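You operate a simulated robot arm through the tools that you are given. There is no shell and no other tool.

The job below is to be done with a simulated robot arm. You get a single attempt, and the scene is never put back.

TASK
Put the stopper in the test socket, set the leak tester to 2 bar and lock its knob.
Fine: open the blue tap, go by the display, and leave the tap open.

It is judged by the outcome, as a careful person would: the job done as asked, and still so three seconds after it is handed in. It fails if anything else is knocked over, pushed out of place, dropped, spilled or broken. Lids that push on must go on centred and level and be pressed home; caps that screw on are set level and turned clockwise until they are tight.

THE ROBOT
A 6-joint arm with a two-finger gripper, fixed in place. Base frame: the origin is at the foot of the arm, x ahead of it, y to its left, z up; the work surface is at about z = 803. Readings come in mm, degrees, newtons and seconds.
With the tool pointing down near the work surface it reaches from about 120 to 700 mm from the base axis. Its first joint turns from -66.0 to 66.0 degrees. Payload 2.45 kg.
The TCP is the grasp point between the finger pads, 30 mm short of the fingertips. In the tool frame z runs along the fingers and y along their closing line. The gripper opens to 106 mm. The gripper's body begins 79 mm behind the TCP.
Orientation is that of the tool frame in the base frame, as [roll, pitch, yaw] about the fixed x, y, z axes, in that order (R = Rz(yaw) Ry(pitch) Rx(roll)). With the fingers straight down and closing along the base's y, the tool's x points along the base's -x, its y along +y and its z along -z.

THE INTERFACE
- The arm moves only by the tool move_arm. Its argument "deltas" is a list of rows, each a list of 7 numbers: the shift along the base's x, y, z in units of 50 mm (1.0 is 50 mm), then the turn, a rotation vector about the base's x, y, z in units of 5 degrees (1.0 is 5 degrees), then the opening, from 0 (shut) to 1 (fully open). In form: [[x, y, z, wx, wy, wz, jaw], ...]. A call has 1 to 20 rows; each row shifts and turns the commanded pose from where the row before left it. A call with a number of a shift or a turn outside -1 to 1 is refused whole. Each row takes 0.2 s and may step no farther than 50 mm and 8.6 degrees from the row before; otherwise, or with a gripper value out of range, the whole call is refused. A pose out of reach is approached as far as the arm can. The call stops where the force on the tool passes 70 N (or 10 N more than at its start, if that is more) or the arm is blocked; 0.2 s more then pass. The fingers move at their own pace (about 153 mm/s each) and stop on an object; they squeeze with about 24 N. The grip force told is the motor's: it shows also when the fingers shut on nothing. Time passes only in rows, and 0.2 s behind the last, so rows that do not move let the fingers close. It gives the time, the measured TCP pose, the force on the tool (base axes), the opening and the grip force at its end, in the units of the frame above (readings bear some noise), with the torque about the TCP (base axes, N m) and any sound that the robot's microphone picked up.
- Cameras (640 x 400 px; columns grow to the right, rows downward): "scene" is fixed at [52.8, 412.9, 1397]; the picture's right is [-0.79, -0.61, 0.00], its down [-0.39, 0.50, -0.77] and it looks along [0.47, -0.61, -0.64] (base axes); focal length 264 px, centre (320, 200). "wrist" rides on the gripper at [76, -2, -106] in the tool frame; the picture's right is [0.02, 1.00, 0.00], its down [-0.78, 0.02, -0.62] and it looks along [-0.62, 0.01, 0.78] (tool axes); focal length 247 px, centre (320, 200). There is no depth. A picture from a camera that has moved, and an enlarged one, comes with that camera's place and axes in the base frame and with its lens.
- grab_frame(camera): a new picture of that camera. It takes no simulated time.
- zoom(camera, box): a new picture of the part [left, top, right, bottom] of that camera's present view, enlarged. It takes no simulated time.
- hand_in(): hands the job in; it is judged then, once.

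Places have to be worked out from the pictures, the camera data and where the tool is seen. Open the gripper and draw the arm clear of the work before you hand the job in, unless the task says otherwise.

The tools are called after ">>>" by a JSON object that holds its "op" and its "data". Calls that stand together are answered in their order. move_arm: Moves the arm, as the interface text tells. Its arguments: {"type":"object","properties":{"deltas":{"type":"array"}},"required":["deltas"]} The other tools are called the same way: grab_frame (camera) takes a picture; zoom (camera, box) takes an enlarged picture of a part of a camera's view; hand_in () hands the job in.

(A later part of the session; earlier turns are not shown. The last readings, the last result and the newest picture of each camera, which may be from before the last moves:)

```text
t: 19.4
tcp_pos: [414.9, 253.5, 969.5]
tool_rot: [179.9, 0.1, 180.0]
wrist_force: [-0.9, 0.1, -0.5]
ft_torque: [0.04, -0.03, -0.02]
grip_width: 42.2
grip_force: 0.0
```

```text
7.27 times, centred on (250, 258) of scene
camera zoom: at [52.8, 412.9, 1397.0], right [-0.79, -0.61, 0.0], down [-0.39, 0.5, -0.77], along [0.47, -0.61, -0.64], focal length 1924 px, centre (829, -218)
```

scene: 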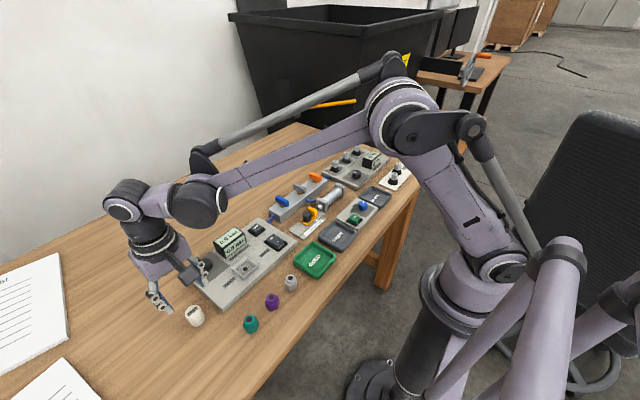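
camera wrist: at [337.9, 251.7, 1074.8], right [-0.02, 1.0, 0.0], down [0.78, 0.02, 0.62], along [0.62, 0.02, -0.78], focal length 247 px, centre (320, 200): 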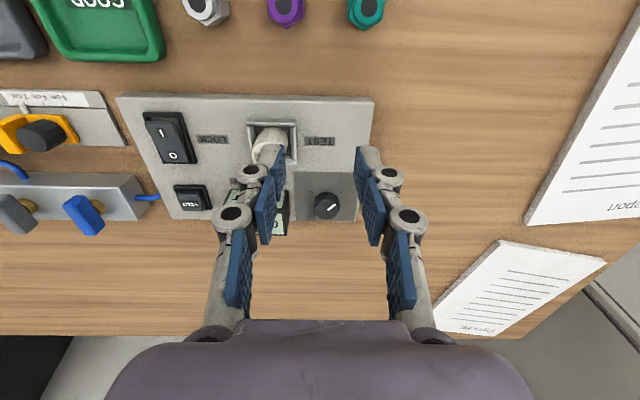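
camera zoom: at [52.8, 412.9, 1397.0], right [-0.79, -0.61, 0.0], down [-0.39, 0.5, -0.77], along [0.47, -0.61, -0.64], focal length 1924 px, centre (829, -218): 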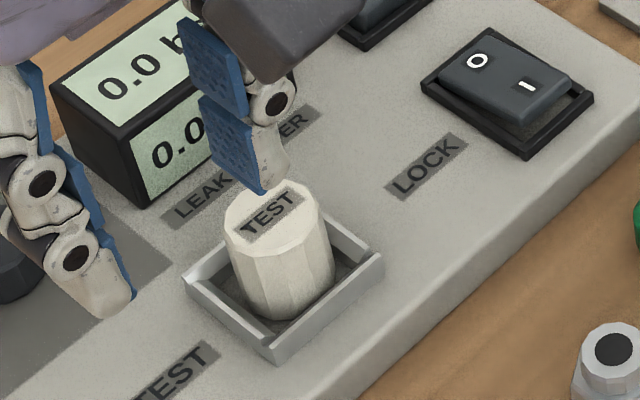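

The stopper sits level and centred. Next is the blue tap: I'll move above it with clearance and look at the handle.

>>> {"op": "move_arm", "data": {"deltas": [[0.3, -0.8, 0, 0, 0, 0, 0.5], [0.3, -0.8, 0, 0, 0, 0, 0.5], [0.3, -0.8, 0, 0, 0, 0, 0.5], [0.3, -0.8, 0, 0, 0, 0, 0.5], [0.3, -0.8, 0, 0, 0, 0, 0.5], [0.3, -0.8, 0, 0, 0, 0, 0.5], [0.3, -0.8, 0, 0, 0, 0, 0.5], [0, 0, 0, 0, 0, 0, 0.5]]}}

>>> {"op": "grab_frame", "data": {"camera": "wrist"}}

>>> {"op": "zoom", "data": {"camera": "scene", "box": [240, 160, 360, 240]}}

```text
t: 21.2
tcp_pos: [521.2, -28.3, 968.9]
tool_rot: [179.8, 0.2, -179.9]
wrist_force: [-0.2, 0.1, -0.8]
ft_torque: [-0.01, 0.01, -0.01]
grip_width: 53.0
grip_force: 0.0
```

```text
taken
camera wrist: at [442.8, -29.8, 1075.2], right [-0.02, 1.0, 0.0], down [0.78, 0.02, 0.62], along [0.62, 0.02, -0.78], focal length 247 px, centre (320, 200)
```

wrist: 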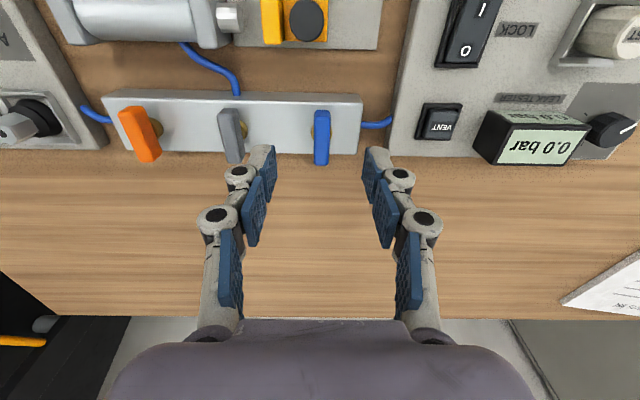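

```text
5.00 times, centred on (300, 200) of scene
camera zoom: at [52.9, 412.8, 1397.0], right [-0.79, -0.61, 0.0], down [-0.39, 0.5, -0.77], along [0.47, -0.61, -0.64], focal length 1323 px, centre (420, 200)
```

zoom: 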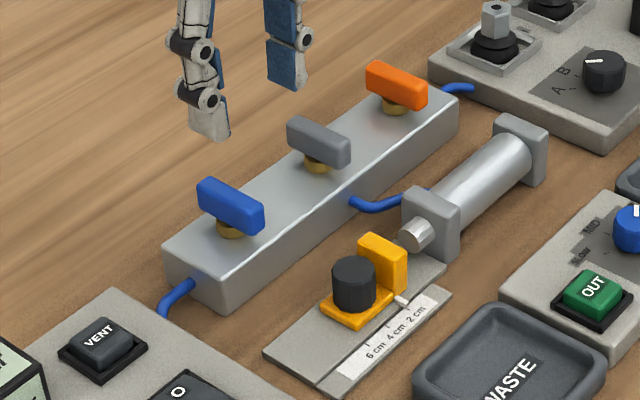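

>>> {"op": "zoom", "data": {"camera": "wrist", "box": [280, 80, 400, 180]}}

>>> {"op": "zoom", "data": {"camera": "scene", "box": [270, 185, 310, 220]}}

```text
4.00 times, centred on (340, 130) of wrist
camera zoom: at [442.8, -29.8, 1075.2], right [-0.02, 1.0, 0.0], down [0.78, 0.02, 0.62], along [0.62, 0.02, -0.78], focal length 988 px, centre (240, 480)
```

zoom: 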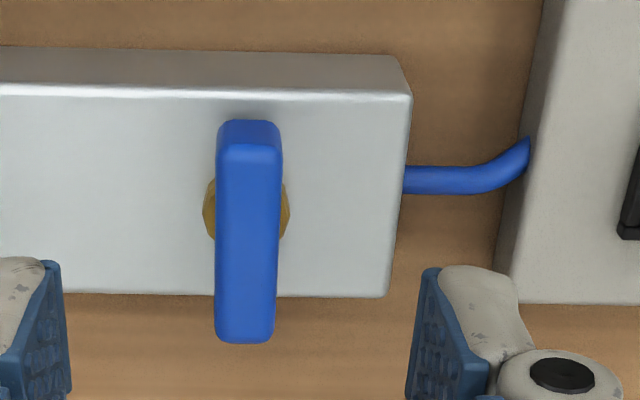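

```text
11.43 times, centred on (290, 202) of scene
camera zoom: at [52.9, 412.8, 1397.0], right [-0.79, -0.61, 0.0], down [-0.39, 0.5, -0.77], along [0.47, -0.61, -0.64], focal length 3023 px, centre (663, 171)
```

zoom: 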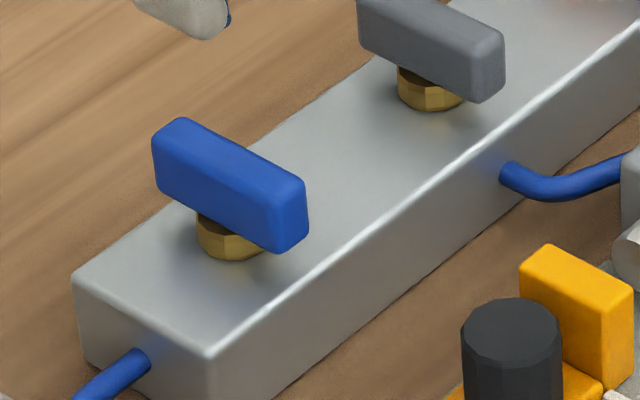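

The blue handle is a bar lying along x, across the manifold. It is centred near (541, -26) with its top at about z 865 and the manifold top at about z 838. I'll line up above it with the jaw at about 42 mm.

>>> {"op": "move_arm", "data": {"deltas": [[0.4, 0.04, -0.2, 0, 0, 0, 0.4], [0, 0, -0.6, 0, 0, 0, 0.4], [0, 0, -0.5, 0, 0, 0, 0.4], [0, 0, 0, 0, 0, 0, 0.4], [0, 0, 0, 0, 0, 0, 0.4]]}}

>>> {"op": "zoom", "data": {"camera": "wrist", "box": [240, 80, 400, 200]}}

>>> {"op": "zoom", "data": {"camera": "scene", "box": [260, 160, 320, 220]}}

```text
t: 22.4
tcp_pos: [540.2, -24.2, 902.4]
tool_rot: [179.8, 0.1, -179.9]
wrist_force: [-1.3, -0.1, 0.0]
ft_torque: [0.0, -0.04, -0.02]
grip_width: 42.4
grip_force: 0.1
```

```text
3.33 times, centred on (320, 140) of wrist
camera zoom: at [463.5, -27.0, 1008.3], right [-0.02, 1.0, 0.0], down [0.78, 0.02, 0.62], along [0.62, 0.02, -0.78], focal length 823 px, centre (320, 400)
```

zoom: 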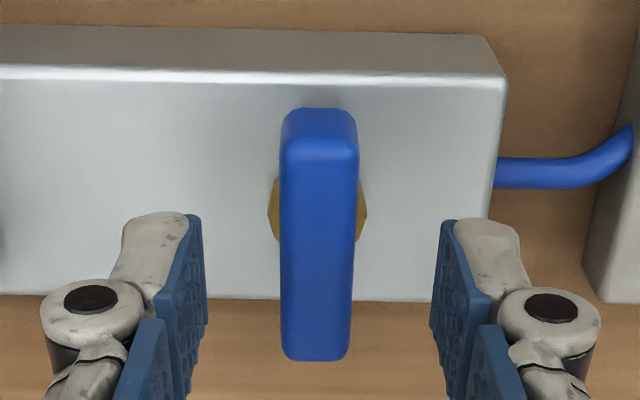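

```text
6.67 times, centred on (290, 190) of scene
camera zoom: at [52.8, 412.9, 1397.0], right [-0.79, -0.61, 0.0], down [-0.39, 0.5, -0.77], along [0.47, -0.61, -0.64], focal length 1764 px, centre (520, 267)
```

zoom: 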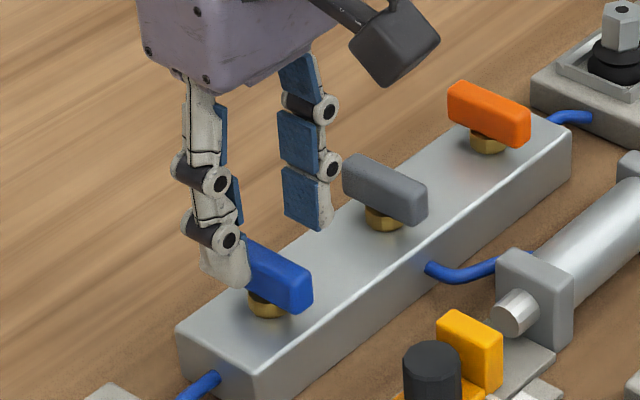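

The handle is centred between the fingers in y and needs about +1.5 mm in x. I'll descend to z of about 876 and grip it.

>>> {"op": "move_arm", "data": {"deltas": [[0.03, 0, -0.2, 0, 0, 0, 0.4], [0, 0, -0.32, 0, 0, 0, 0.4], [0, 0, 0, 0, 0, 0, 0.4], [0, 0, 0, 0, 0, 0, 0.15], [0, 0, 0, 0, 0, 0, 0], [0, 0, 0, 0, 0, 0, 0], [0, 0, 0, 0, 0, 0, 0]]}}

>>> {"op": "zoom", "data": {"camera": "wrist", "box": [240, 80, 400, 200]}}

>>> {"op": "zoom", "data": {"camera": "scene", "box": [260, 160, 320, 220]}}

```text
t: 24.0
tcp_pos: [540.7, -26.2, 875.8]
tool_rot: [-179.9, 0.1, -179.9]
wrist_force: [-1.5, -6.7, -4.9]
ft_torque: [-0.22, -0.09, 0.0]
grip_width: 14.8
grip_force: 40.8
```

```text
3.33 times, centred on (320, 140) of wrist
camera zoom: at [463.9, -27.2, 982.9], right [-0.02, 1.0, 0.0], down [0.78, 0.02, 0.62], along [0.62, 0.01, -0.78], focal length 823 px, centre (320, 400)
```

zoom: 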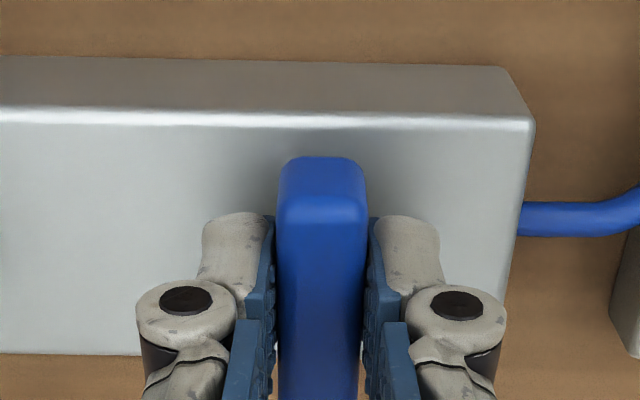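

```text
6.67 times, centred on (290, 190) of scene
camera zoom: at [52.9, 412.7, 1397.1], right [-0.79, -0.61, 0.0], down [-0.39, 0.5, -0.77], along [0.47, -0.61, -0.64], focal length 1764 px, centre (520, 267)
```

zoom: 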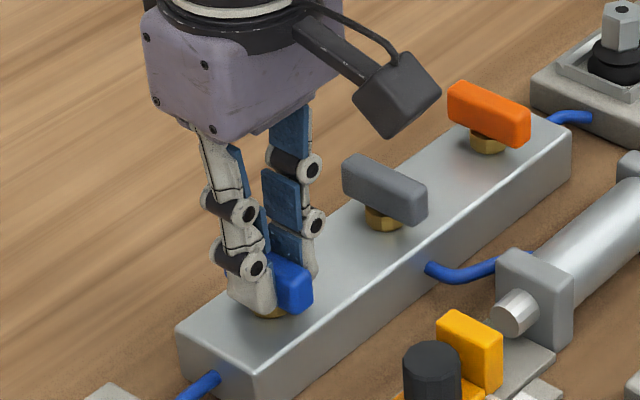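

Gripped at 14.8 mm. I'll turn 10° anticlockwise first and watch the torque to find which way it moves.

>>> {"op": "move_arm", "data": {"deltas": [[0, 0, 0, 0, 0, 1, 0], [0, 0, 0, 0, 0, 1, 0], [0, 0, 0, 0, 0, 0, 0]]}}

>>> {"op": "zoom", "data": {"camera": "wrist", "box": [240, 80, 400, 200]}}

```text
t: 24.8
tcp_pos: [541.4, -25.0, 876.6]
tool_rot: [180.0, 0.0, -170.0]
wrist_force: [-4.5, -13.3, -0.8]
ft_torque: [-0.29, 0.36, -1.3]
grip_width: 17.8
grip_force: 43.4
```

```text
3.33 times, centred on (320, 140) of wrist
camera zoom: at [464.5, -40.4, 983.3], right [-0.19, 0.98, 0.0], down [0.77, 0.15, 0.62], along [0.61, 0.12, -0.78], focal length 823 px, centre (320, 400)
```

zoom: 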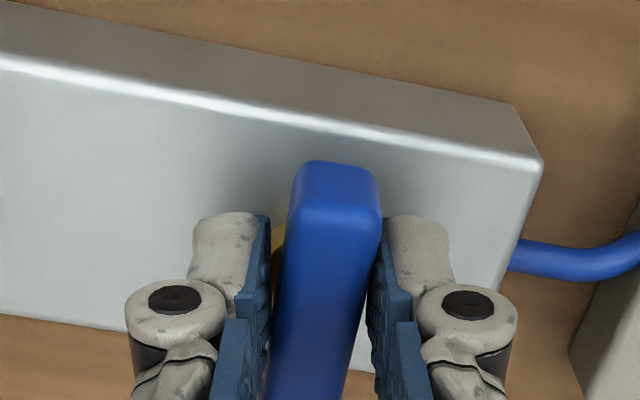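

The handle stayed put: torque reached -1.3 N·m and the jaw was forced wider, so that way is a stop. I'll turn back and try clockwise.

>>> {"op": "move_arm", "data": {"deltas": [[0, 0, 0, 0, 0, -1, 0], [0, 0, 0, 0, 0, -1, 0], [0, 0, 0, 0, 0, -1, 0], [0, 0, 0, 0, 0, -1, 0], [0, 0, 0, 0, 0, 0, 0]]}}

>>> {"op": "zoom", "data": {"camera": "wrist", "box": [240, 80, 400, 200]}}

```text
t: 26.0
tcp_pos: [539.8, -24.6, 876.5]
tool_rot: [180.0, 0.3, 170.0]
wrist_force: [4.6, -9.5, -4.6]
ft_torque: [-0.39, -0.44, -0.02]
grip_width: 14.8
grip_force: 40.7
```

```text
3.33 times, centred on (320, 140) of wrist
camera zoom: at [464.7, -13.2, 982.8], right [0.15, 0.99, 0.0], down [0.77, -0.12, 0.62], along [0.62, -0.09, -0.78], focal length 823 px, centre (320, 400)
```

zoom: 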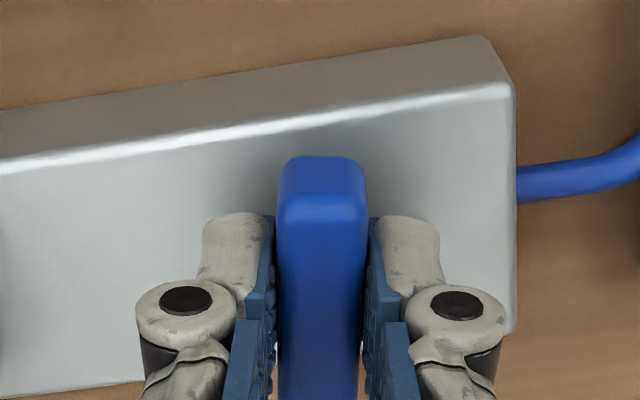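

Clockwise works: the handle follows the gripper with no torque. I'll continue clockwise in stages.

>>> {"op": "move_arm", "data": {"deltas": [[0, 0, 0, 0, 0, -1, 0], [0, 0, 0, 0, 0, -1, 0], [0, 0, 0, 0, 0, -1, 0], [0, 0, 0, 0, 0, -1, 0], [0, 0, 0, 0, 0, -1, 0], [0, 0, 0, 0, 0, -1, 0], [0, 0, 0, 0, 0, -1, 0], [0, 0, 0, 0, 0, -1, 0], [0, 0, 0, 0, 0, 0, 0]]}}

>>> {"op": "grab_frame", "data": {"camera": "wrist"}}

```text
t: 28.0
tcp_pos: [542.3, -22.0, 876.8]
tool_rot: [179.7, 0.3, 129.9]
wrist_force: [21.2, 4.6, -2.7]
ft_torque: [0.96, 0.23, 0.09]
grip_width: 14.5
grip_force: 40.7
```

```text
taken
camera wrist: at [490.4, 34.3, 982.9], right [0.75, 0.66, 0.01], down [0.51, -0.59, 0.62], along [0.42, -0.47, -0.78], focal length 247 px, centre (320, 200)
```

wrist: 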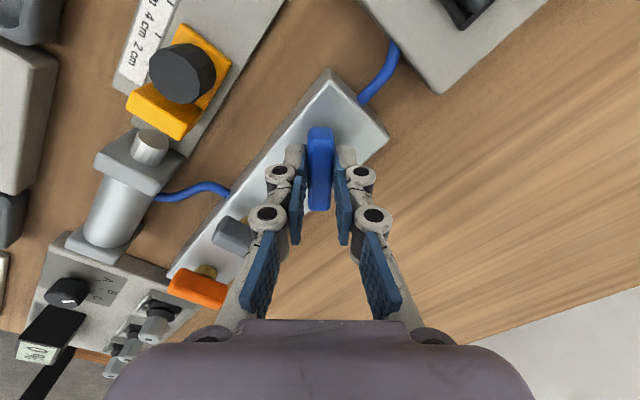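

There's about 20 N of side load along the closing line, so the pivot lies a few mm further in +x. I'll shift +3 mm in x while continuing.

>>> {"op": "move_arm", "data": {"deltas": [[0.05, -0.01, 0, 0, 0, 0, 0], [0, 0, 0, 0, 0, -1, 0], [0, 0, 0, 0, 0, -1, 0], [0, 0, 0, 0, 0, -1, 0], [0, 0, 0, 0, 0, -1, 0], [0, 0, 0, 0, 0, 0, 0]]}}

```text
t: 29.4
tcp_pos: [544.4, -22.3, 876.8]
tool_rot: [179.8, 0.0, 110.0]
wrist_force: [2.4, 20.4, -9.5]
ft_torque: [-0.27, -0.31, 0.04]
grip_width: 14.8
grip_force: 41.2
```

>>> {"op": "move_arm", "data": {"deltas": [[0.01, 0.03, 0, 0, 0, -1, 0], [0, 0, 0, 0, 0, -1, 0], [0, 0, 0, 0, 0, -1, 0], [0, 0, 0, 0, 0, 0, 0]]}}

>>> {"op": "grab_frame", "data": {"camera": "wrist"}}

>>> {"op": "grab_frame", "data": {"camera": "scene"}}

```text
t: 30.4
tcp_pos: [545.4, -20.9, 877.1]
tool_rot: [179.9, 0.0, 94.9]
wrist_force: [6.3, 11.4, -11.4]
ft_torque: [1.11, -0.1, 0.0]
grip_width: 14.6
grip_force: 41.3
```

```text
taken
camera wrist: at [535.3, 53.9, 983.2], right [0.99, 0.11, 0.0], down [0.08, -0.78, 0.62], along [0.07, -0.62, -0.78], focal length 247 px, centre (320, 200)
```

wrist: 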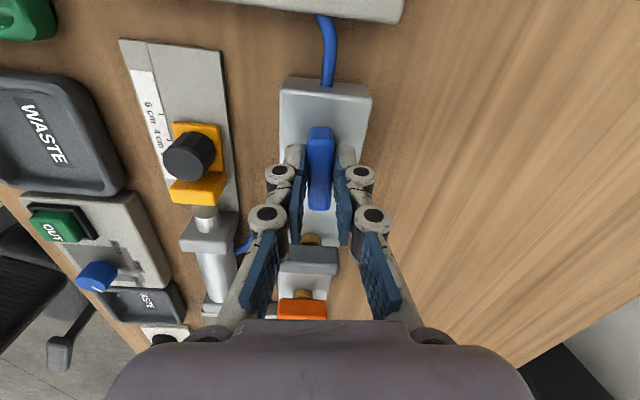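

```text
taken
```

scene: 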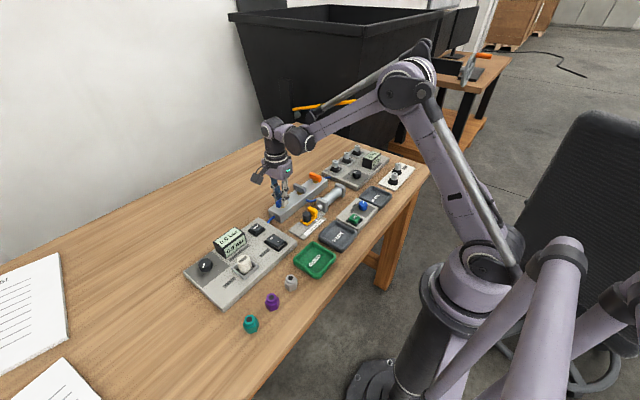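

The handle is now about 5° short of lying along the manifold. I'll finish the turn and check for the stop.

>>> {"op": "move_arm", "data": {"deltas": [[0, 0.02, 0, 0, 0, -1, 0], [0, 0, 0, 0, 0, 0, 0], [0, 0, 0, 0, 0, 0, 0]]}}

>>> {"op": "zoom", "data": {"camera": "scene", "box": [190, 200, 310, 290]}}

```text
t: 31.2
tcp_pos: [544.7, -22.3, 876.8]
tool_rot: [179.8, 0.1, 90.1]
wrist_force: [12.3, 4.6, -5.4]
ft_torque: [1.27, -0.33, 0.0]
grip_width: 14.8
grip_force: 41.0
```

```text
4.44 times, centred on (250, 245) of scene
camera zoom: at [53.2, 412.9, 1397.0], right [-0.79, -0.61, 0.0], down [-0.39, 0.5, -0.77], along [0.47, -0.61, -0.64], focal length 1176 px, centre (631, 0)
```

zoom: 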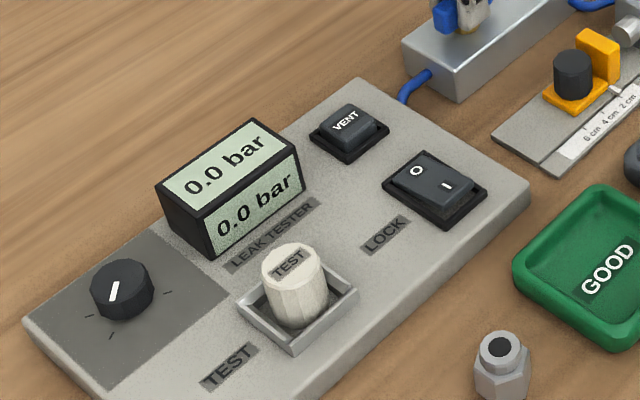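

>>> {"op": "move_arm", "data": {"deltas": [[0.02, 0, 0, 0, 0, -0.5, 0], [0, 0, 0, 0, 0, 0, 0], [0, 0, 0, 0, 0, 0, 0]]}}

```text
t: 32.0
tcp_pos: [545.7, -22.0, 876.9]
tool_rot: [-179.9, 0.2, 87.5]
wrist_force: [4.0, 2.7, -5.8]
ft_torque: [-0.81, -0.17, 1.01]
grip_width: 15.1
grip_force: 41.0
```

Torque rose to 1.0 N·m at 87.5°, so the tap is at its open stop. I'll ease back, open the fingers and lift clear.

>>> {"op": "move_arm", "data": {"deltas": [[0, 0, 0, 0, 0, 0.5, 0], [0, 0, 0, 0, 0, 0, 0.35], [0, 0, 0, 0, 0, 0, 0.4], [0, 0, 0.4, 0, 0, 0, 0.4], [0, 0, 0.8, 0, 0, 0, 0.4], [0, 0, 0.8, 0, 0, 0, 0.4], [0, 0, 0, 0, 0, 0, 0.4]]}}

>>> {"op": "grab_frame", "data": {"camera": "wrist"}}

>>> {"op": "zoom", "data": {"camera": "scene", "box": [190, 160, 350, 270]}}

```text
t: 33.6
tcp_pos: [545.5, -21.6, 977.4]
tool_rot: [179.9, 0.1, 90.0]
wrist_force: [-1.4, 0.7, 0.0]
ft_torque: [-0.06, -0.01, -0.02]
grip_width: 42.4
grip_force: 0.0
```

```text
taken
camera wrist: at [543.1, 54.9, 1083.6], right [1.0, 0.02, 0.0], down [0.02, -0.78, 0.62], along [0.02, -0.62, -0.78], focal length 247 px, centre (320, 200)
```

wrist: 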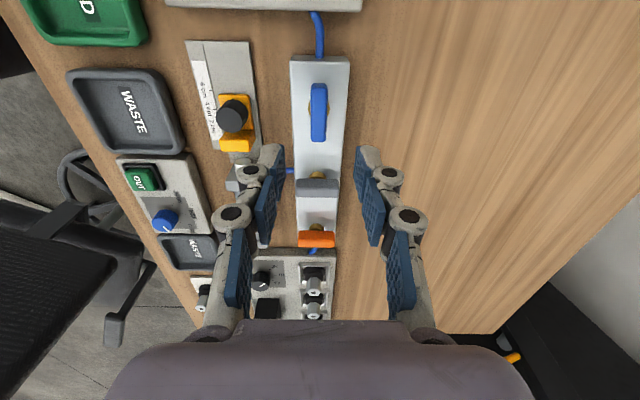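

```text
3.64 times, centred on (270, 215) of scene
camera zoom: at [52.8, 412.9, 1397.0], right [-0.79, -0.61, 0.0], down [-0.39, 0.5, -0.77], along [0.47, -0.61, -0.64], focal length 962 px, centre (502, 146)
```

zoom: 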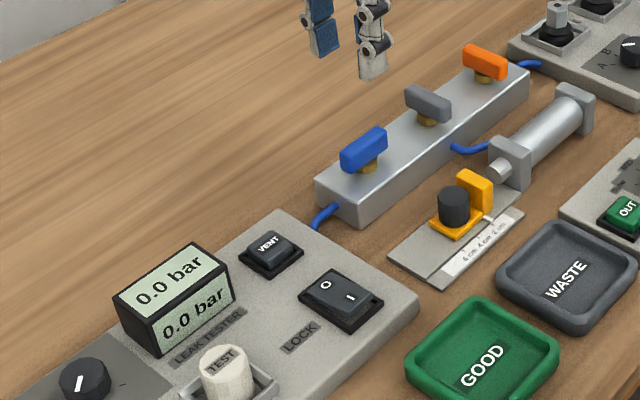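

The blue tap now lies along the manifold and the display still reads 0.0 bar. The display box is close to the knob on its -y side, so I'll use a grip line near the x axis and move above the knob turned +35° (yaw about 125).

>>> {"op": "move_arm", "data": {"deltas": [[-0.04, 0.8, 0, 0, 0, 1, 0.5], [-0.05, 0.8, 0, 0, 0, 1, 0.5], [-0.05, 0.8, 0, 0, 0, 1, 0.5], [-0.05, 0.8, 0, 0, 0, 1, 0.5], [-0.05, 0.8, 0, 0, 0, 1, 0.5], [-0.05, 0.8, 0, 0, 0, 1, 0.5], [-0.05, 0.85, 0, 0, 0, 1, 0.5], [0, 0, 0, 0, 0, 0, 0.5], [0, 0, 0, 0, 0, 0, 0.5]]}}

>>> {"op": "grab_frame", "data": {"camera": "wrist"}}

>>> {"op": "zoom", "data": {"camera": "scene", "box": [170, 200, 310, 300]}}

```text
t: 35.6
tcp_pos: [529.8, 261.4, 976.5]
tool_rot: [179.9, 0.1, 125.1]
wrist_force: [0.5, 0.1, 0.8]
ft_torque: [0.03, 0.0, 0.01]
grip_width: 53.2
grip_force: 0.0
```

```text
taken
camera wrist: at [483.3, 321.1, 1081.1], right [0.81, 0.59, 0.0], down [0.46, -0.63, 0.62], along [0.37, -0.5, -0.78], focal length 247 px, centre (320, 200)
```

wrist: 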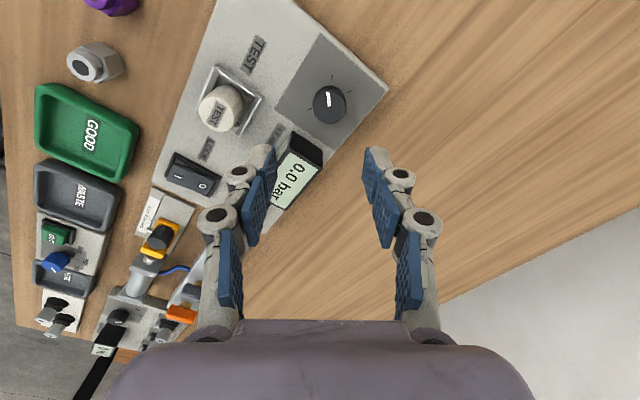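

```text
4.00 times, centred on (240, 250) of scene
camera zoom: at [52.8, 412.9, 1397.0], right [-0.79, -0.61, 0.0], down [-0.39, 0.5, -0.77], along [0.47, -0.61, -0.64], focal length 1058 px, centre (640, 0)
```

zoom: 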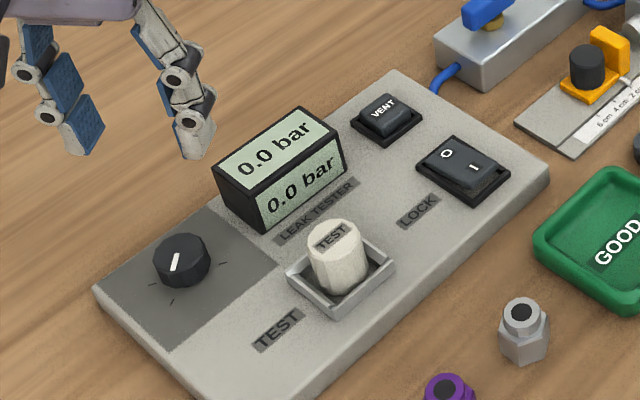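

>>> {"op": "zoom", "data": {"camera": "wrist", "box": [260, 40, 400, 160]}}

>>> {"op": "zoom", "data": {"camera": "scene", "box": [195, 245, 235, 285]}}

```text
3.33 times, centred on (330, 100) of wrist
camera zoom: at [483.3, 321.1, 1081.1], right [0.81, 0.59, 0.0], down [0.46, -0.63, 0.62], along [0.37, -0.5, -0.78], focal length 823 px, centre (287, 533)
```

zoom: 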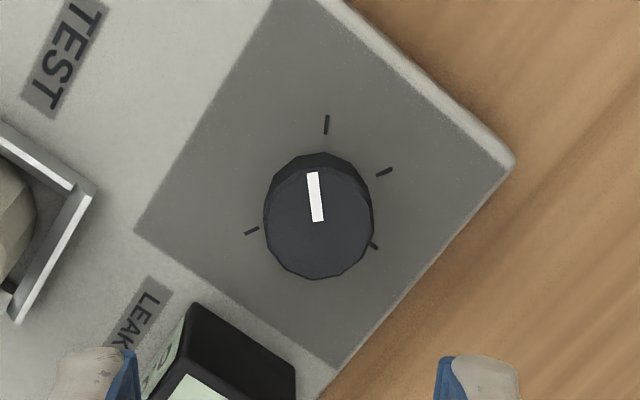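

```text
10.00 times, centred on (215, 265) of scene
camera zoom: at [52.8, 412.9, 1397.0], right [-0.79, -0.61, 0.0], down [-0.39, 0.5, -0.77], along [0.47, -0.61, -0.64], focal length 2645 px, centre (1370, -450)
```

zoom: 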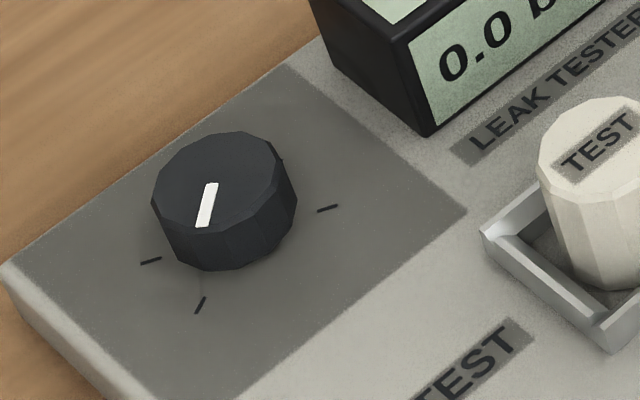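

Five dial ticks sit about 60° apart, and the pointer is on the first one. The knob is near (533, 264.5) with its top at about z 849. I'll descend part-way to centre over it.

>>> {"op": "move_arm", "data": {"deltas": [[0.07, 0.06, -0.4, 0, 0, 0, 0.5], [0, 0, -0.6, 0, 0, 0, 0.5], [0, 0, -0.5, 0, 0, 0, 0.5], [0, 0, 0, 0, 0, 0, 0.5], [0, 0, 0, 0, 0, 0, 0.5]]}}

>>> {"op": "grab_frame", "data": {"camera": "wrist"}}

>>> {"op": "zoom", "data": {"camera": "scene", "box": [180, 215, 260, 285]}}

```text
t: 36.8
tcp_pos: [532.5, 262.2, 900.8]
tool_rot: [180.0, 0.2, 125.0]
wrist_force: [0.1, -0.2, -0.3]
ft_torque: [-0.01, -0.01, -0.02]
grip_width: 53.1
grip_force: 0.0
```

```text
taken
camera wrist: at [484.9, 324.2, 1007.4], right [0.81, 0.59, 0.0], down [0.46, -0.63, 0.62], along [0.37, -0.5, -0.78], focal length 247 px, centre (320, 200)
```

wrist: 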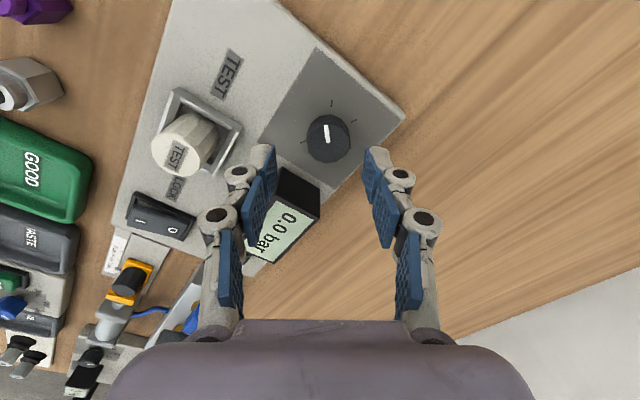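

```text
5.71 times, centred on (220, 250) of scene
camera zoom: at [52.8, 412.9, 1397.0], right [-0.79, -0.61, 0.0], down [-0.39, 0.5, -0.77], along [0.47, -0.61, -0.64], focal length 1512 px, centre (891, -86)
```

zoom: 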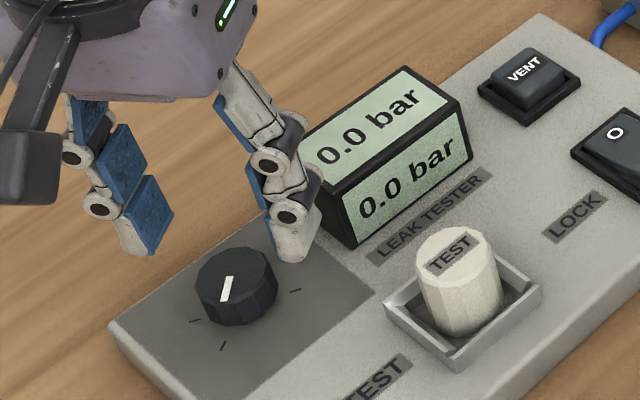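

>>> {"op": "zoom", "data": {"camera": "wrist", "box": [240, 80, 400, 200]}}

```text
3.33 times, centred on (320, 140) of wrist
camera zoom: at [484.9, 324.2, 1007.4], right [0.81, 0.59, 0.0], down [0.46, -0.63, 0.62], along [0.37, -0.5, -0.78], focal length 823 px, centre (320, 400)
```

zoom: 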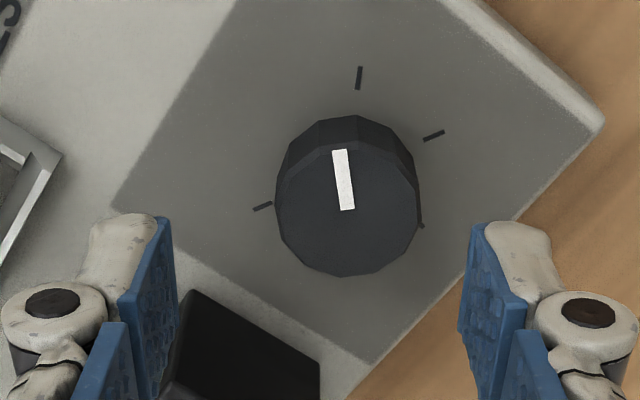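

The knob sits about 5.6 mm to the image's right of the finger midline, at about (533.8, 267.6). I'll shift (+3.7, +4.5) mm and recheck.

>>> {"op": "move_arm", "data": {"deltas": [[0.074, 0.09, 0, 0, 0, 0, 0.5], [0, 0, -0.2, 0, 0, 0, 0.5], [0, 0, 0, 0, 0, 0, 0.5], [0, 0, 0, 0, 0, 0, 0.5]]}}

>>> {"op": "zoom", "data": {"camera": "wrist", "box": [240, 80, 400, 200]}}

>>> {"op": "zoom", "data": {"camera": "scene", "box": [180, 215, 260, 285]}}

```text
t: 37.8
tcp_pos: [534.7, 266.9, 891.1]
tool_rot: [-180.0, 0.1, 125.0]
wrist_force: [0.9, 0.4, -1.4]
ft_torque: [0.02, -0.02, 0.0]
grip_width: 53.1
grip_force: 0.0
```

```text
3.33 times, centred on (320, 140) of wrist
camera zoom: at [488.7, 328.8, 997.3], right [0.81, 0.59, 0.0], down [0.46, -0.63, 0.62], along [0.37, -0.5, -0.78], focal length 823 px, centre (320, 400)
```

zoom: 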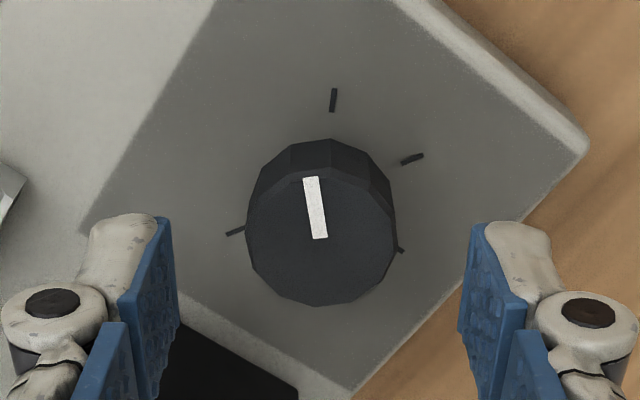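

```text
5.71 times, centred on (220, 250) of scene
camera zoom: at [52.8, 412.9, 1397.0], right [-0.79, -0.61, 0.0], down [-0.39, 0.5, -0.77], along [0.47, -0.61, -0.64], focal length 1512 px, centre (891, -86)
```

zoom: 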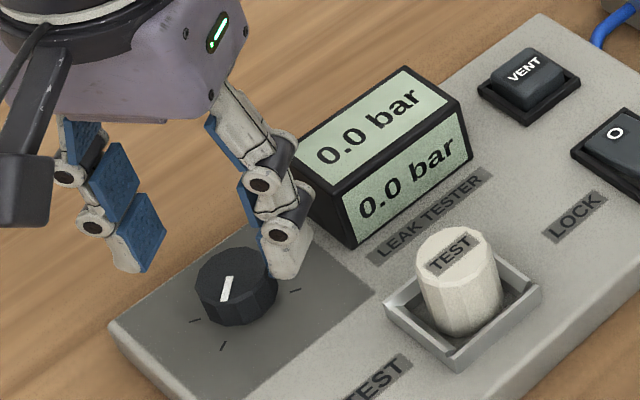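

Well centred now. I'll descend so the tips end just above the panel face, then check.

>>> {"op": "move_arm", "data": {"deltas": [[0, 0, -0.3, 0, 0, 0, 0.48], [0, 0, -0.26, 0, 0, 0, 0.48], [0, 0, 0, 0, 0, 0, 0.48], [0, 0, 0, 0, 0, 0, 0.48]]}}

>>> {"op": "zoom", "data": {"camera": "wrist", "box": [240, 80, 400, 200]}}

>>> {"op": "zoom", "data": {"camera": "scene", "box": [180, 215, 260, 285]}}

```text
t: 38.8
tcp_pos: [535.0, 267.3, 863.2]
tool_rot: [-180.0, 0.0, 124.9]
wrist_force: [0.5, 0.0, 0.3]
ft_torque: [0.0, -0.01, 0.04]
grip_width: 50.9
grip_force: 0.0
```

```text
3.33 times, centred on (320, 140) of wrist
camera zoom: at [488.9, 328.6, 969.4], right [0.81, 0.59, 0.0], down [0.46, -0.63, 0.62], along [0.37, -0.5, -0.78], focal length 823 px, centre (320, 400)
```

zoom: 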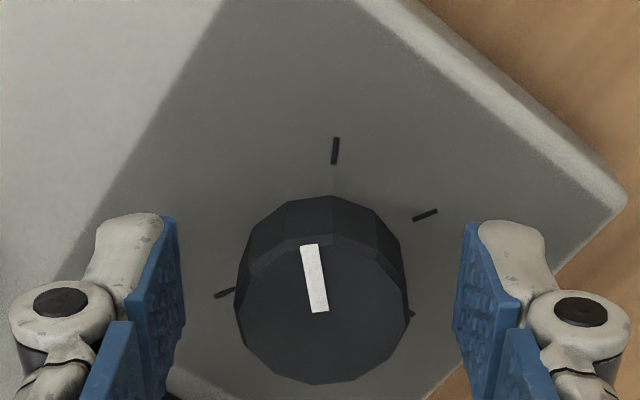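

```text
5.71 times, centred on (220, 250) of scene
camera zoom: at [52.8, 412.9, 1397.0], right [-0.79, -0.61, 0.0], down [-0.39, 0.5, -0.77], along [0.47, -0.61, -0.64], focal length 1512 px, centre (891, -86)
```

zoom: 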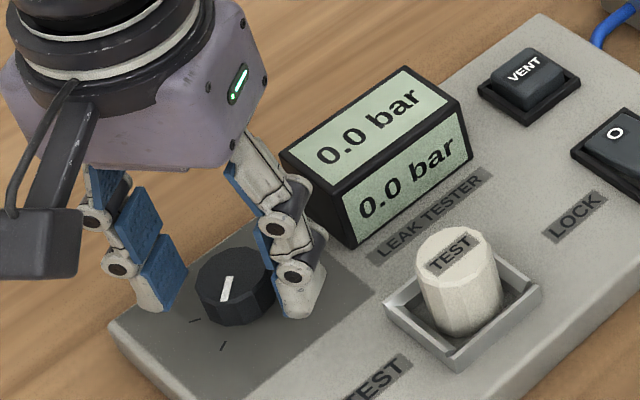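

The fingers straddle the knob cleanly. I'll close on it.

>>> {"op": "move_arm", "data": {"deltas": [[0, 0, 0, 0, 0, 0, 0.3], [0, 0, 0, 0, 0, 0, 0], [0, 0, 0, 0, 0, 0, 0], [0, 0, 0, 0, 0, 0, 0]]}}

>>> {"op": "zoom", "data": {"camera": "wrist", "box": [240, 80, 400, 200]}}

>>> {"op": "zoom", "data": {"camera": "scene", "box": [180, 215, 260, 285]}}

```text
t: 39.8
tcp_pos: [535.3, 269.1, 863.4]
tool_rot: [179.8, 0.1, 125.0]
wrist_force: [6.1, 2.9, 1.2]
ft_torque: [0.09, -0.17, 0.02]
grip_width: 31.1
grip_force: 45.1
```

```text
3.33 times, centred on (320, 140) of wrist
camera zoom: at [489.1, 328.8, 969.5], right [0.81, 0.59, 0.0], down [0.46, -0.63, 0.62], along [0.37, -0.5, -0.78], focal length 823 px, centre (320, 400)
```

zoom: 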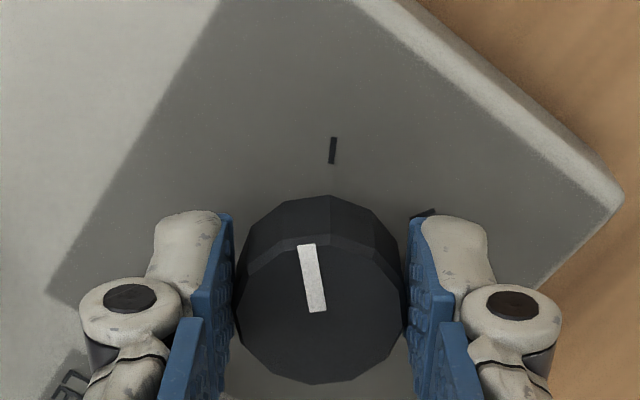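

```text
5.71 times, centred on (220, 250) of scene
camera zoom: at [52.9, 412.9, 1397.0], right [-0.79, -0.61, 0.0], down [-0.39, 0.5, -0.77], along [0.47, -0.61, -0.64], focal length 1512 px, centre (891, -86)
```

zoom: 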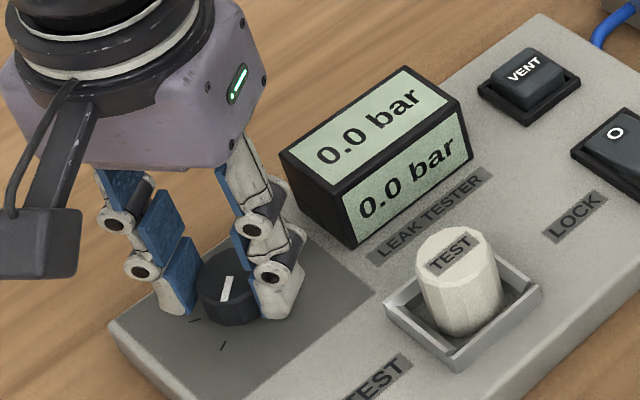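

Gripped at 31 mm with little side load. I'll turn 15° clockwise and check that the knob follows and what the display does.

>>> {"op": "move_arm", "data": {"deltas": [[0, 0, 0, 0, 0, -1, 0], [0, 0, 0, 0, 0, -1, 0], [0, 0, 0, 0, 0, -1, 0], [0, 0, 0, 0, 0, 0, 0]]}}

>>> {"op": "zoom", "data": {"camera": "wrist", "box": [240, 80, 400, 200]}}

>>> {"op": "zoom", "data": {"camera": "scene", "box": [180, 215, 260, 285]}}

```text
t: 40.8
tcp_pos: [536.1, 267.6, 862.6]
tool_rot: [179.8, 0.2, 109.9]
wrist_force: [12.0, 0.4, -12.3]
ft_torque: [0.53, -0.21, 0.03]
grip_width: 31.0
grip_force: 44.8
```

```text
3.33 times, centred on (320, 140) of wrist
camera zoom: at [507.5, 339.1, 969.4], right [0.93, 0.36, 0.0], down [0.28, -0.73, 0.62], along [0.23, -0.58, -0.78], focal length 823 px, centre (320, 400)
```

zoom: 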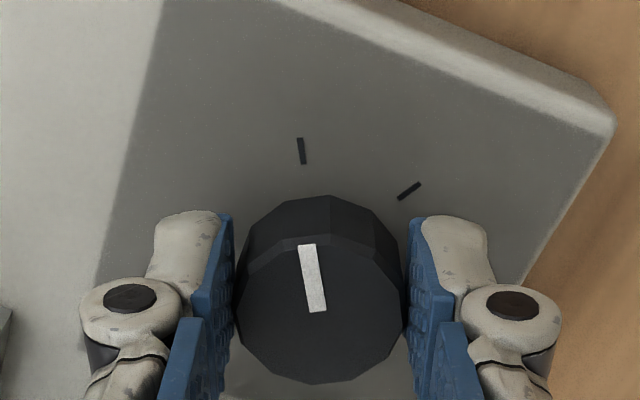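

```text
5.71 times, centred on (220, 250) of scene
camera zoom: at [53.3, 413.0, 1397.0], right [-0.79, -0.61, 0.0], down [-0.39, 0.5, -0.77], along [0.47, -0.61, -0.64], focal length 1512 px, centre (891, -86)
```

zoom: 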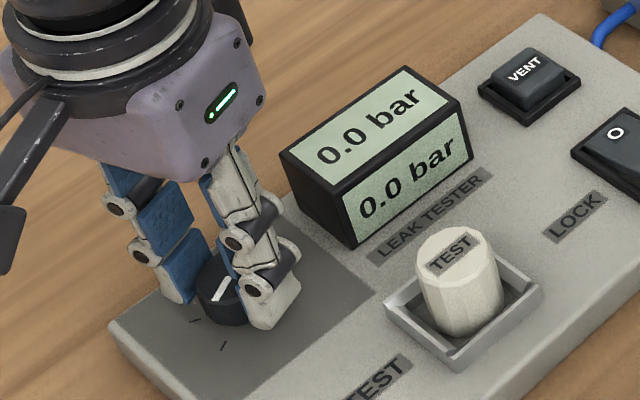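

The knob follows, but the display still reads 0.0. I'll wait a second to see whether it lags.

>>> {"op": "move_arm", "data": {"deltas": [[0, 0, 0, 0, 0, 0, 0], [0, 0, 0, 0, 0, 0, 0], [0, 0, 0, 0, 0, 0, 0], [0, 0, 0, 0, 0, 0, 0], [0, 0, 0, 0, 0, 0, 0]]}}

>>> {"op": "zoom", "data": {"camera": "scene", "box": [180, 215, 260, 285]}}

```text
t: 42.0
tcp_pos: [535.3, 268.9, 864.2]
tool_rot: [179.9, 0.2, 110.0]
wrist_force: [13.8, -2.5, -19.5]
ft_torque: [-0.16, -0.43, 0.03]
grip_width: 31.2
grip_force: 44.6
```

```text
5.71 times, centred on (220, 250) of scene
camera zoom: at [53.5, 413.0, 1397.0], right [-0.79, -0.61, 0.0], down [-0.39, 0.5, -0.77], along [0.47, -0.61, -0.64], focal length 1512 px, centre (891, -86)
```

zoom: 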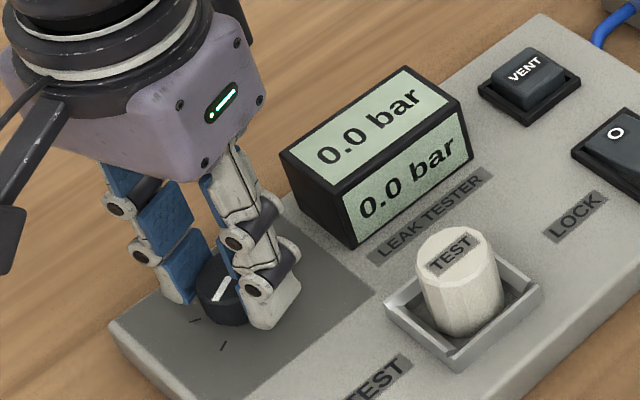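

>>> {"op": "move_arm", "data": {"deltas": [[0.01, 0, -0.02, 0, 0, -1, 0], [0, 0, 0, 0, 0, -1, 0], [0, 0, 0, 0, 0, -1, 0], [0, 0, 0, 0, 0, 0, 0], [0, 0, 0, 0, 0, 0, 0]]}}

>>> {"op": "zoom", "data": {"camera": "wrist", "box": [240, 80, 400, 200]}}

>>> {"op": "zoom", "data": {"camera": "scene", "box": [180, 215, 260, 285]}}

```text
t: 43.2
tcp_pos: [537.4, 268.3, 863.5]
tool_rot: [179.8, 0.2, 95.1]
wrist_force: [17.0, -3.9, 2.8]
ft_torque: [-0.23, -0.35, 0.0]
grip_width: 31.2
grip_force: 45.2
```

```text
3.33 times, centred on (320, 140) of wrist
camera zoom: at [527.6, 344.0, 969.6], right [0.99, 0.11, 0.0], down [0.08, -0.78, 0.62], along [0.07, -0.62, -0.78], focal length 823 px, centre (320, 400)
```

zoom: 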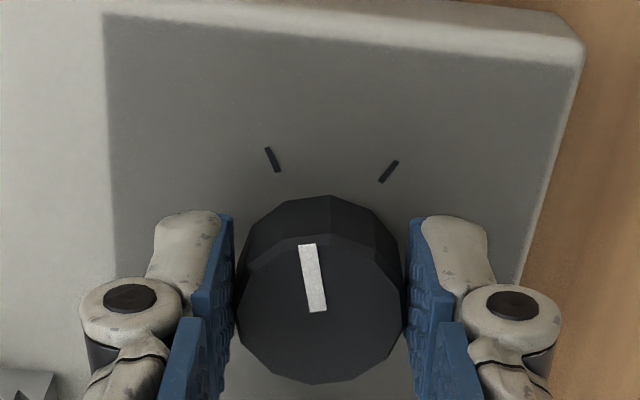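

```text
5.71 times, centred on (220, 250) of scene
camera zoom: at [53.2, 412.8, 1397.1], right [-0.79, -0.61, 0.0], down [-0.39, 0.5, -0.77], along [0.47, -0.61, -0.64], focal length 1512 px, centre (891, -86)
```

zoom: 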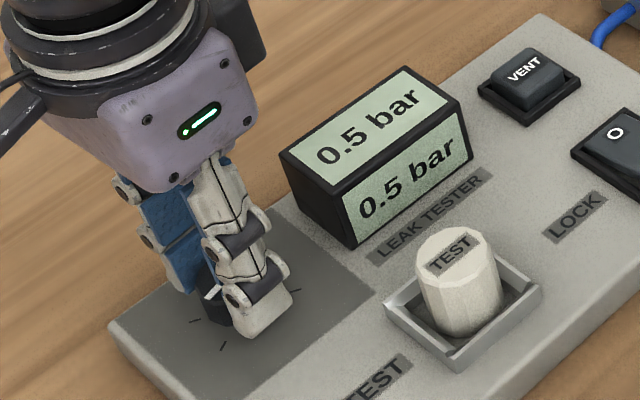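

The display now reads 0.5 bar after 30°. I'll continue clockwise another 15°, easing +1.5 mm in x to relieve the side load.

>>> {"op": "move_arm", "data": {"deltas": [[0.03, 0, 0, 0, 0, -1, 0], [0, 0, 0, 0, 0, -1, 0], [0, 0, 0, 0, 0, -1, 0], [0, 0, 0, 0, 0, 0, 0], [0, 0, 0, 0, 0, 0, 0]]}}

>>> {"op": "zoom", "data": {"camera": "scene", "box": [180, 215, 260, 285]}}

```text
t: 44.4
tcp_pos: [538.3, 266.8, 862.5]
tool_rot: [179.7, 0.2, 80.0]
wrist_force: [15.1, -3.3, 22.9]
ft_torque: [-0.27, -0.27, 0.05]
grip_width: 31.3
grip_force: 44.8
```

```text
5.71 times, centred on (220, 250) of scene
camera zoom: at [52.8, 412.6, 1397.1], right [-0.79, -0.61, 0.0], down [-0.39, 0.5, -0.77], along [0.47, -0.61, -0.64], focal length 1512 px, centre (891, -86)
```

zoom: 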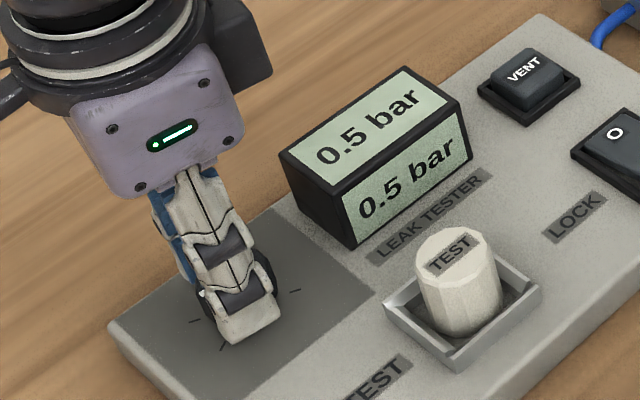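

>>> {"op": "move_arm", "data": {"deltas": [[0.02, 0, 0.02, 0, 0, -1, 0], [0, 0, 0, 0, 0, -1, 0], [0, 0, 0, 0, 0, -1, 0], [0, 0, 0, 0, 0, 0, 0], [0, 0, 0, 0, 0, 0, 0]]}}

>>> {"op": "zoom", "data": {"camera": "scene", "box": [180, 215, 260, 285]}}

>>> {"op": "zoom", "data": {"camera": "wrist", "box": [240, 80, 400, 200]}}

```text
t: 45.6
tcp_pos: [538.9, 268.7, 863.7]
tool_rot: [179.8, 0.2, 65.0]
wrist_force: [12.7, -6.0, -8.1]
ft_torque: [-0.02, -0.4, 0.04]
grip_width: 31.1
grip_force: 45.0
```

```text
5.71 times, centred on (220, 250) of scene
camera zoom: at [53.2, 412.8, 1397.1], right [-0.79, -0.61, 0.0], down [-0.39, 0.5, -0.77], along [0.47, -0.61, -0.64], focal length 1512 px, centre (891, -86)
```

zoom: 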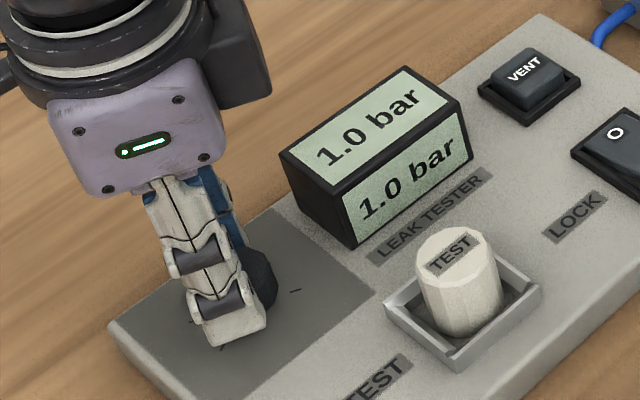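

```text
3.33 times, centred on (320, 140) of wrist
camera zoom: at [568.7, 337.9, 969.5], right [0.92, -0.4, 0.0], down [-0.32, -0.71, 0.62], along [-0.25, -0.57, -0.78], focal length 823 px, centre (320, 400)
```

zoom: 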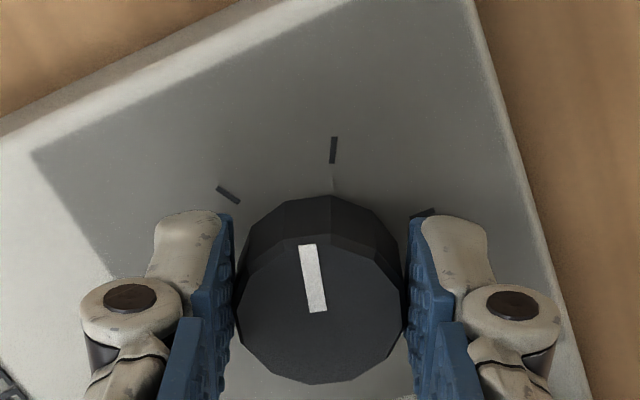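

The display reads 1.0 bar at 60°, with the pointer on the second tick, so 2 bar should come about 60° further on. To keep the wrist inside its proven range I'll release, lift, swing back +60° and regrip.

>>> {"op": "move_arm", "data": {"deltas": [[0, 0, 0, 0, 0, 0, 0.3], [0, 0, 0, 0, 0, 0, 0.48], [0, 0, 0, 0, 0, 0, 0.48], [0, 0, 0.3, 0, 0, 0, 0.48], [0, 0, 0.4, 0, 0, 0, 0.48], [0, 0, 0, 0, 0, 0, 0.48]]}}

>>> {"op": "zoom", "data": {"camera": "scene", "box": [180, 215, 260, 285]}}

>>> {"op": "zoom", "data": {"camera": "wrist", "box": [240, 80, 400, 200]}}

```text
t: 47.0
tcp_pos: [538.3, 269.3, 899.7]
tool_rot: [179.9, 0.1, 65.0]
wrist_force: [0.4, -0.2, -0.9]
ft_torque: [0.02, 0.0, 0.02]
grip_width: 50.9
grip_force: 0.1
```

```text
5.71 times, centred on (220, 250) of scene
camera zoom: at [52.8, 412.9, 1397.0], right [-0.79, -0.61, 0.0], down [-0.39, 0.5, -0.77], along [0.47, -0.61, -0.64], focal length 1512 px, centre (891, -86)
```

zoom: 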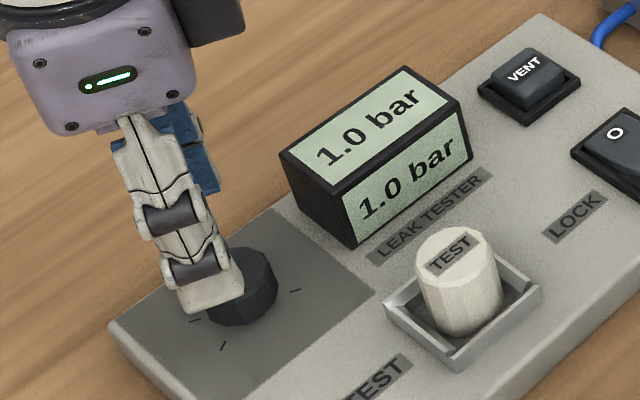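

```text
3.33 times, centred on (320, 140) of wrist
camera zoom: at [567.7, 339.4, 1006.0], right [0.92, -0.4, 0.0], down [-0.32, -0.72, 0.62], along [-0.25, -0.57, -0.78], focal length 823 px, centre (320, 400)
```

zoom: 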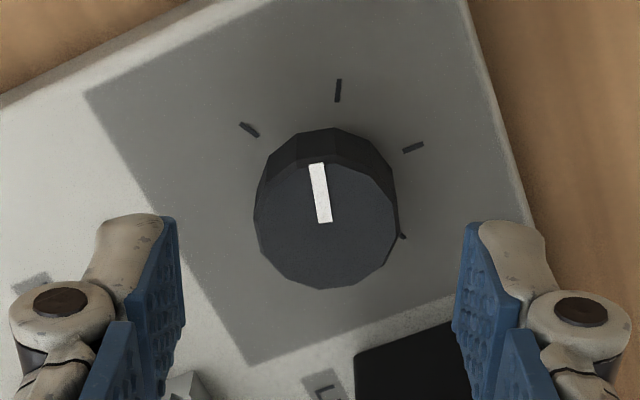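

The knob held at 1.0 bar. Comparing the two yaw views puts its true centre near (537, 265). I'll swing back +60°, shift onto that centre and check.

>>> {"op": "move_arm", "data": {"deltas": [[-0.026, -0.06, 0, 0, 0, 1, 0.48], [0, 0, 0, 0, 0, 1, 0.48], [0, 0, 0, 0, 0, 1, 0.48], [0, 0, 0, 0, 0, 1, 0.48], [0, 0, 0, 0, 0, 1, 0.48], [0, 0, 0, 0, 0, 1, 0.48], [0, 0, 0, 0, 0, 1, 0.48], [0, 0, 0, 0, 0, 1, 0.48], [0, 0, 0, 0, 0, 1, 0.48], [0, 0, 0, 0, 0, 1, 0.48], [0, 0, 0, 0, 0, 1, 0.48], [0, 0, 0, 0, 0, 1, 0.48], [0, 0, 0, 0, 0, 0, 0.48]]}}

>>> {"op": "zoom", "data": {"camera": "wrist", "box": [240, 80, 400, 200]}}

>>> {"op": "zoom", "data": {"camera": "scene", "box": [180, 215, 260, 285]}}

```text
t: 49.8
tcp_pos: [536.6, 267.0, 899.2]
tool_rot: [179.9, 0.1, 125.0]
wrist_force: [0.0, 0.5, 1.3]
ft_torque: [0.03, 0.01, 0.03]
grip_width: 51.1
grip_force: 0.0
```

```text
3.33 times, centred on (320, 140) of wrist
camera zoom: at [490.5, 326.8, 1005.0], right [0.81, 0.59, 0.0], down [0.46, -0.63, 0.62], along [0.37, -0.5, -0.78], focal length 823 px, centre (320, 400)
```

zoom: 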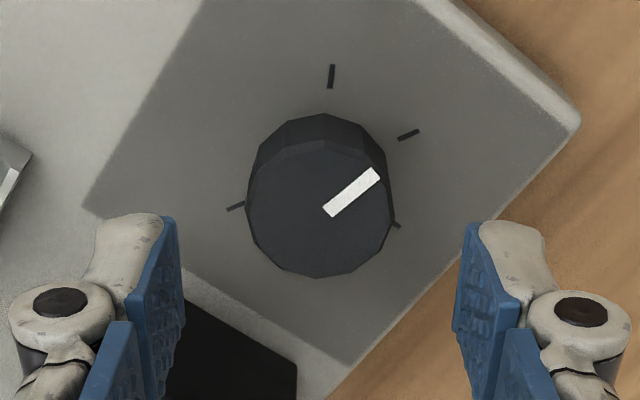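

```text
5.71 times, centred on (220, 250) of scene
camera zoom: at [52.8, 412.9, 1397.0], right [-0.79, -0.61, 0.0], down [-0.39, 0.5, -0.77], along [0.47, -0.61, -0.64], focal length 1512 px, centre (891, -86)
```

zoom: 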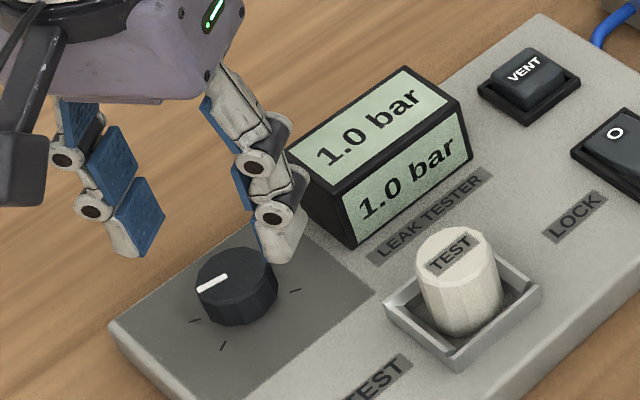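

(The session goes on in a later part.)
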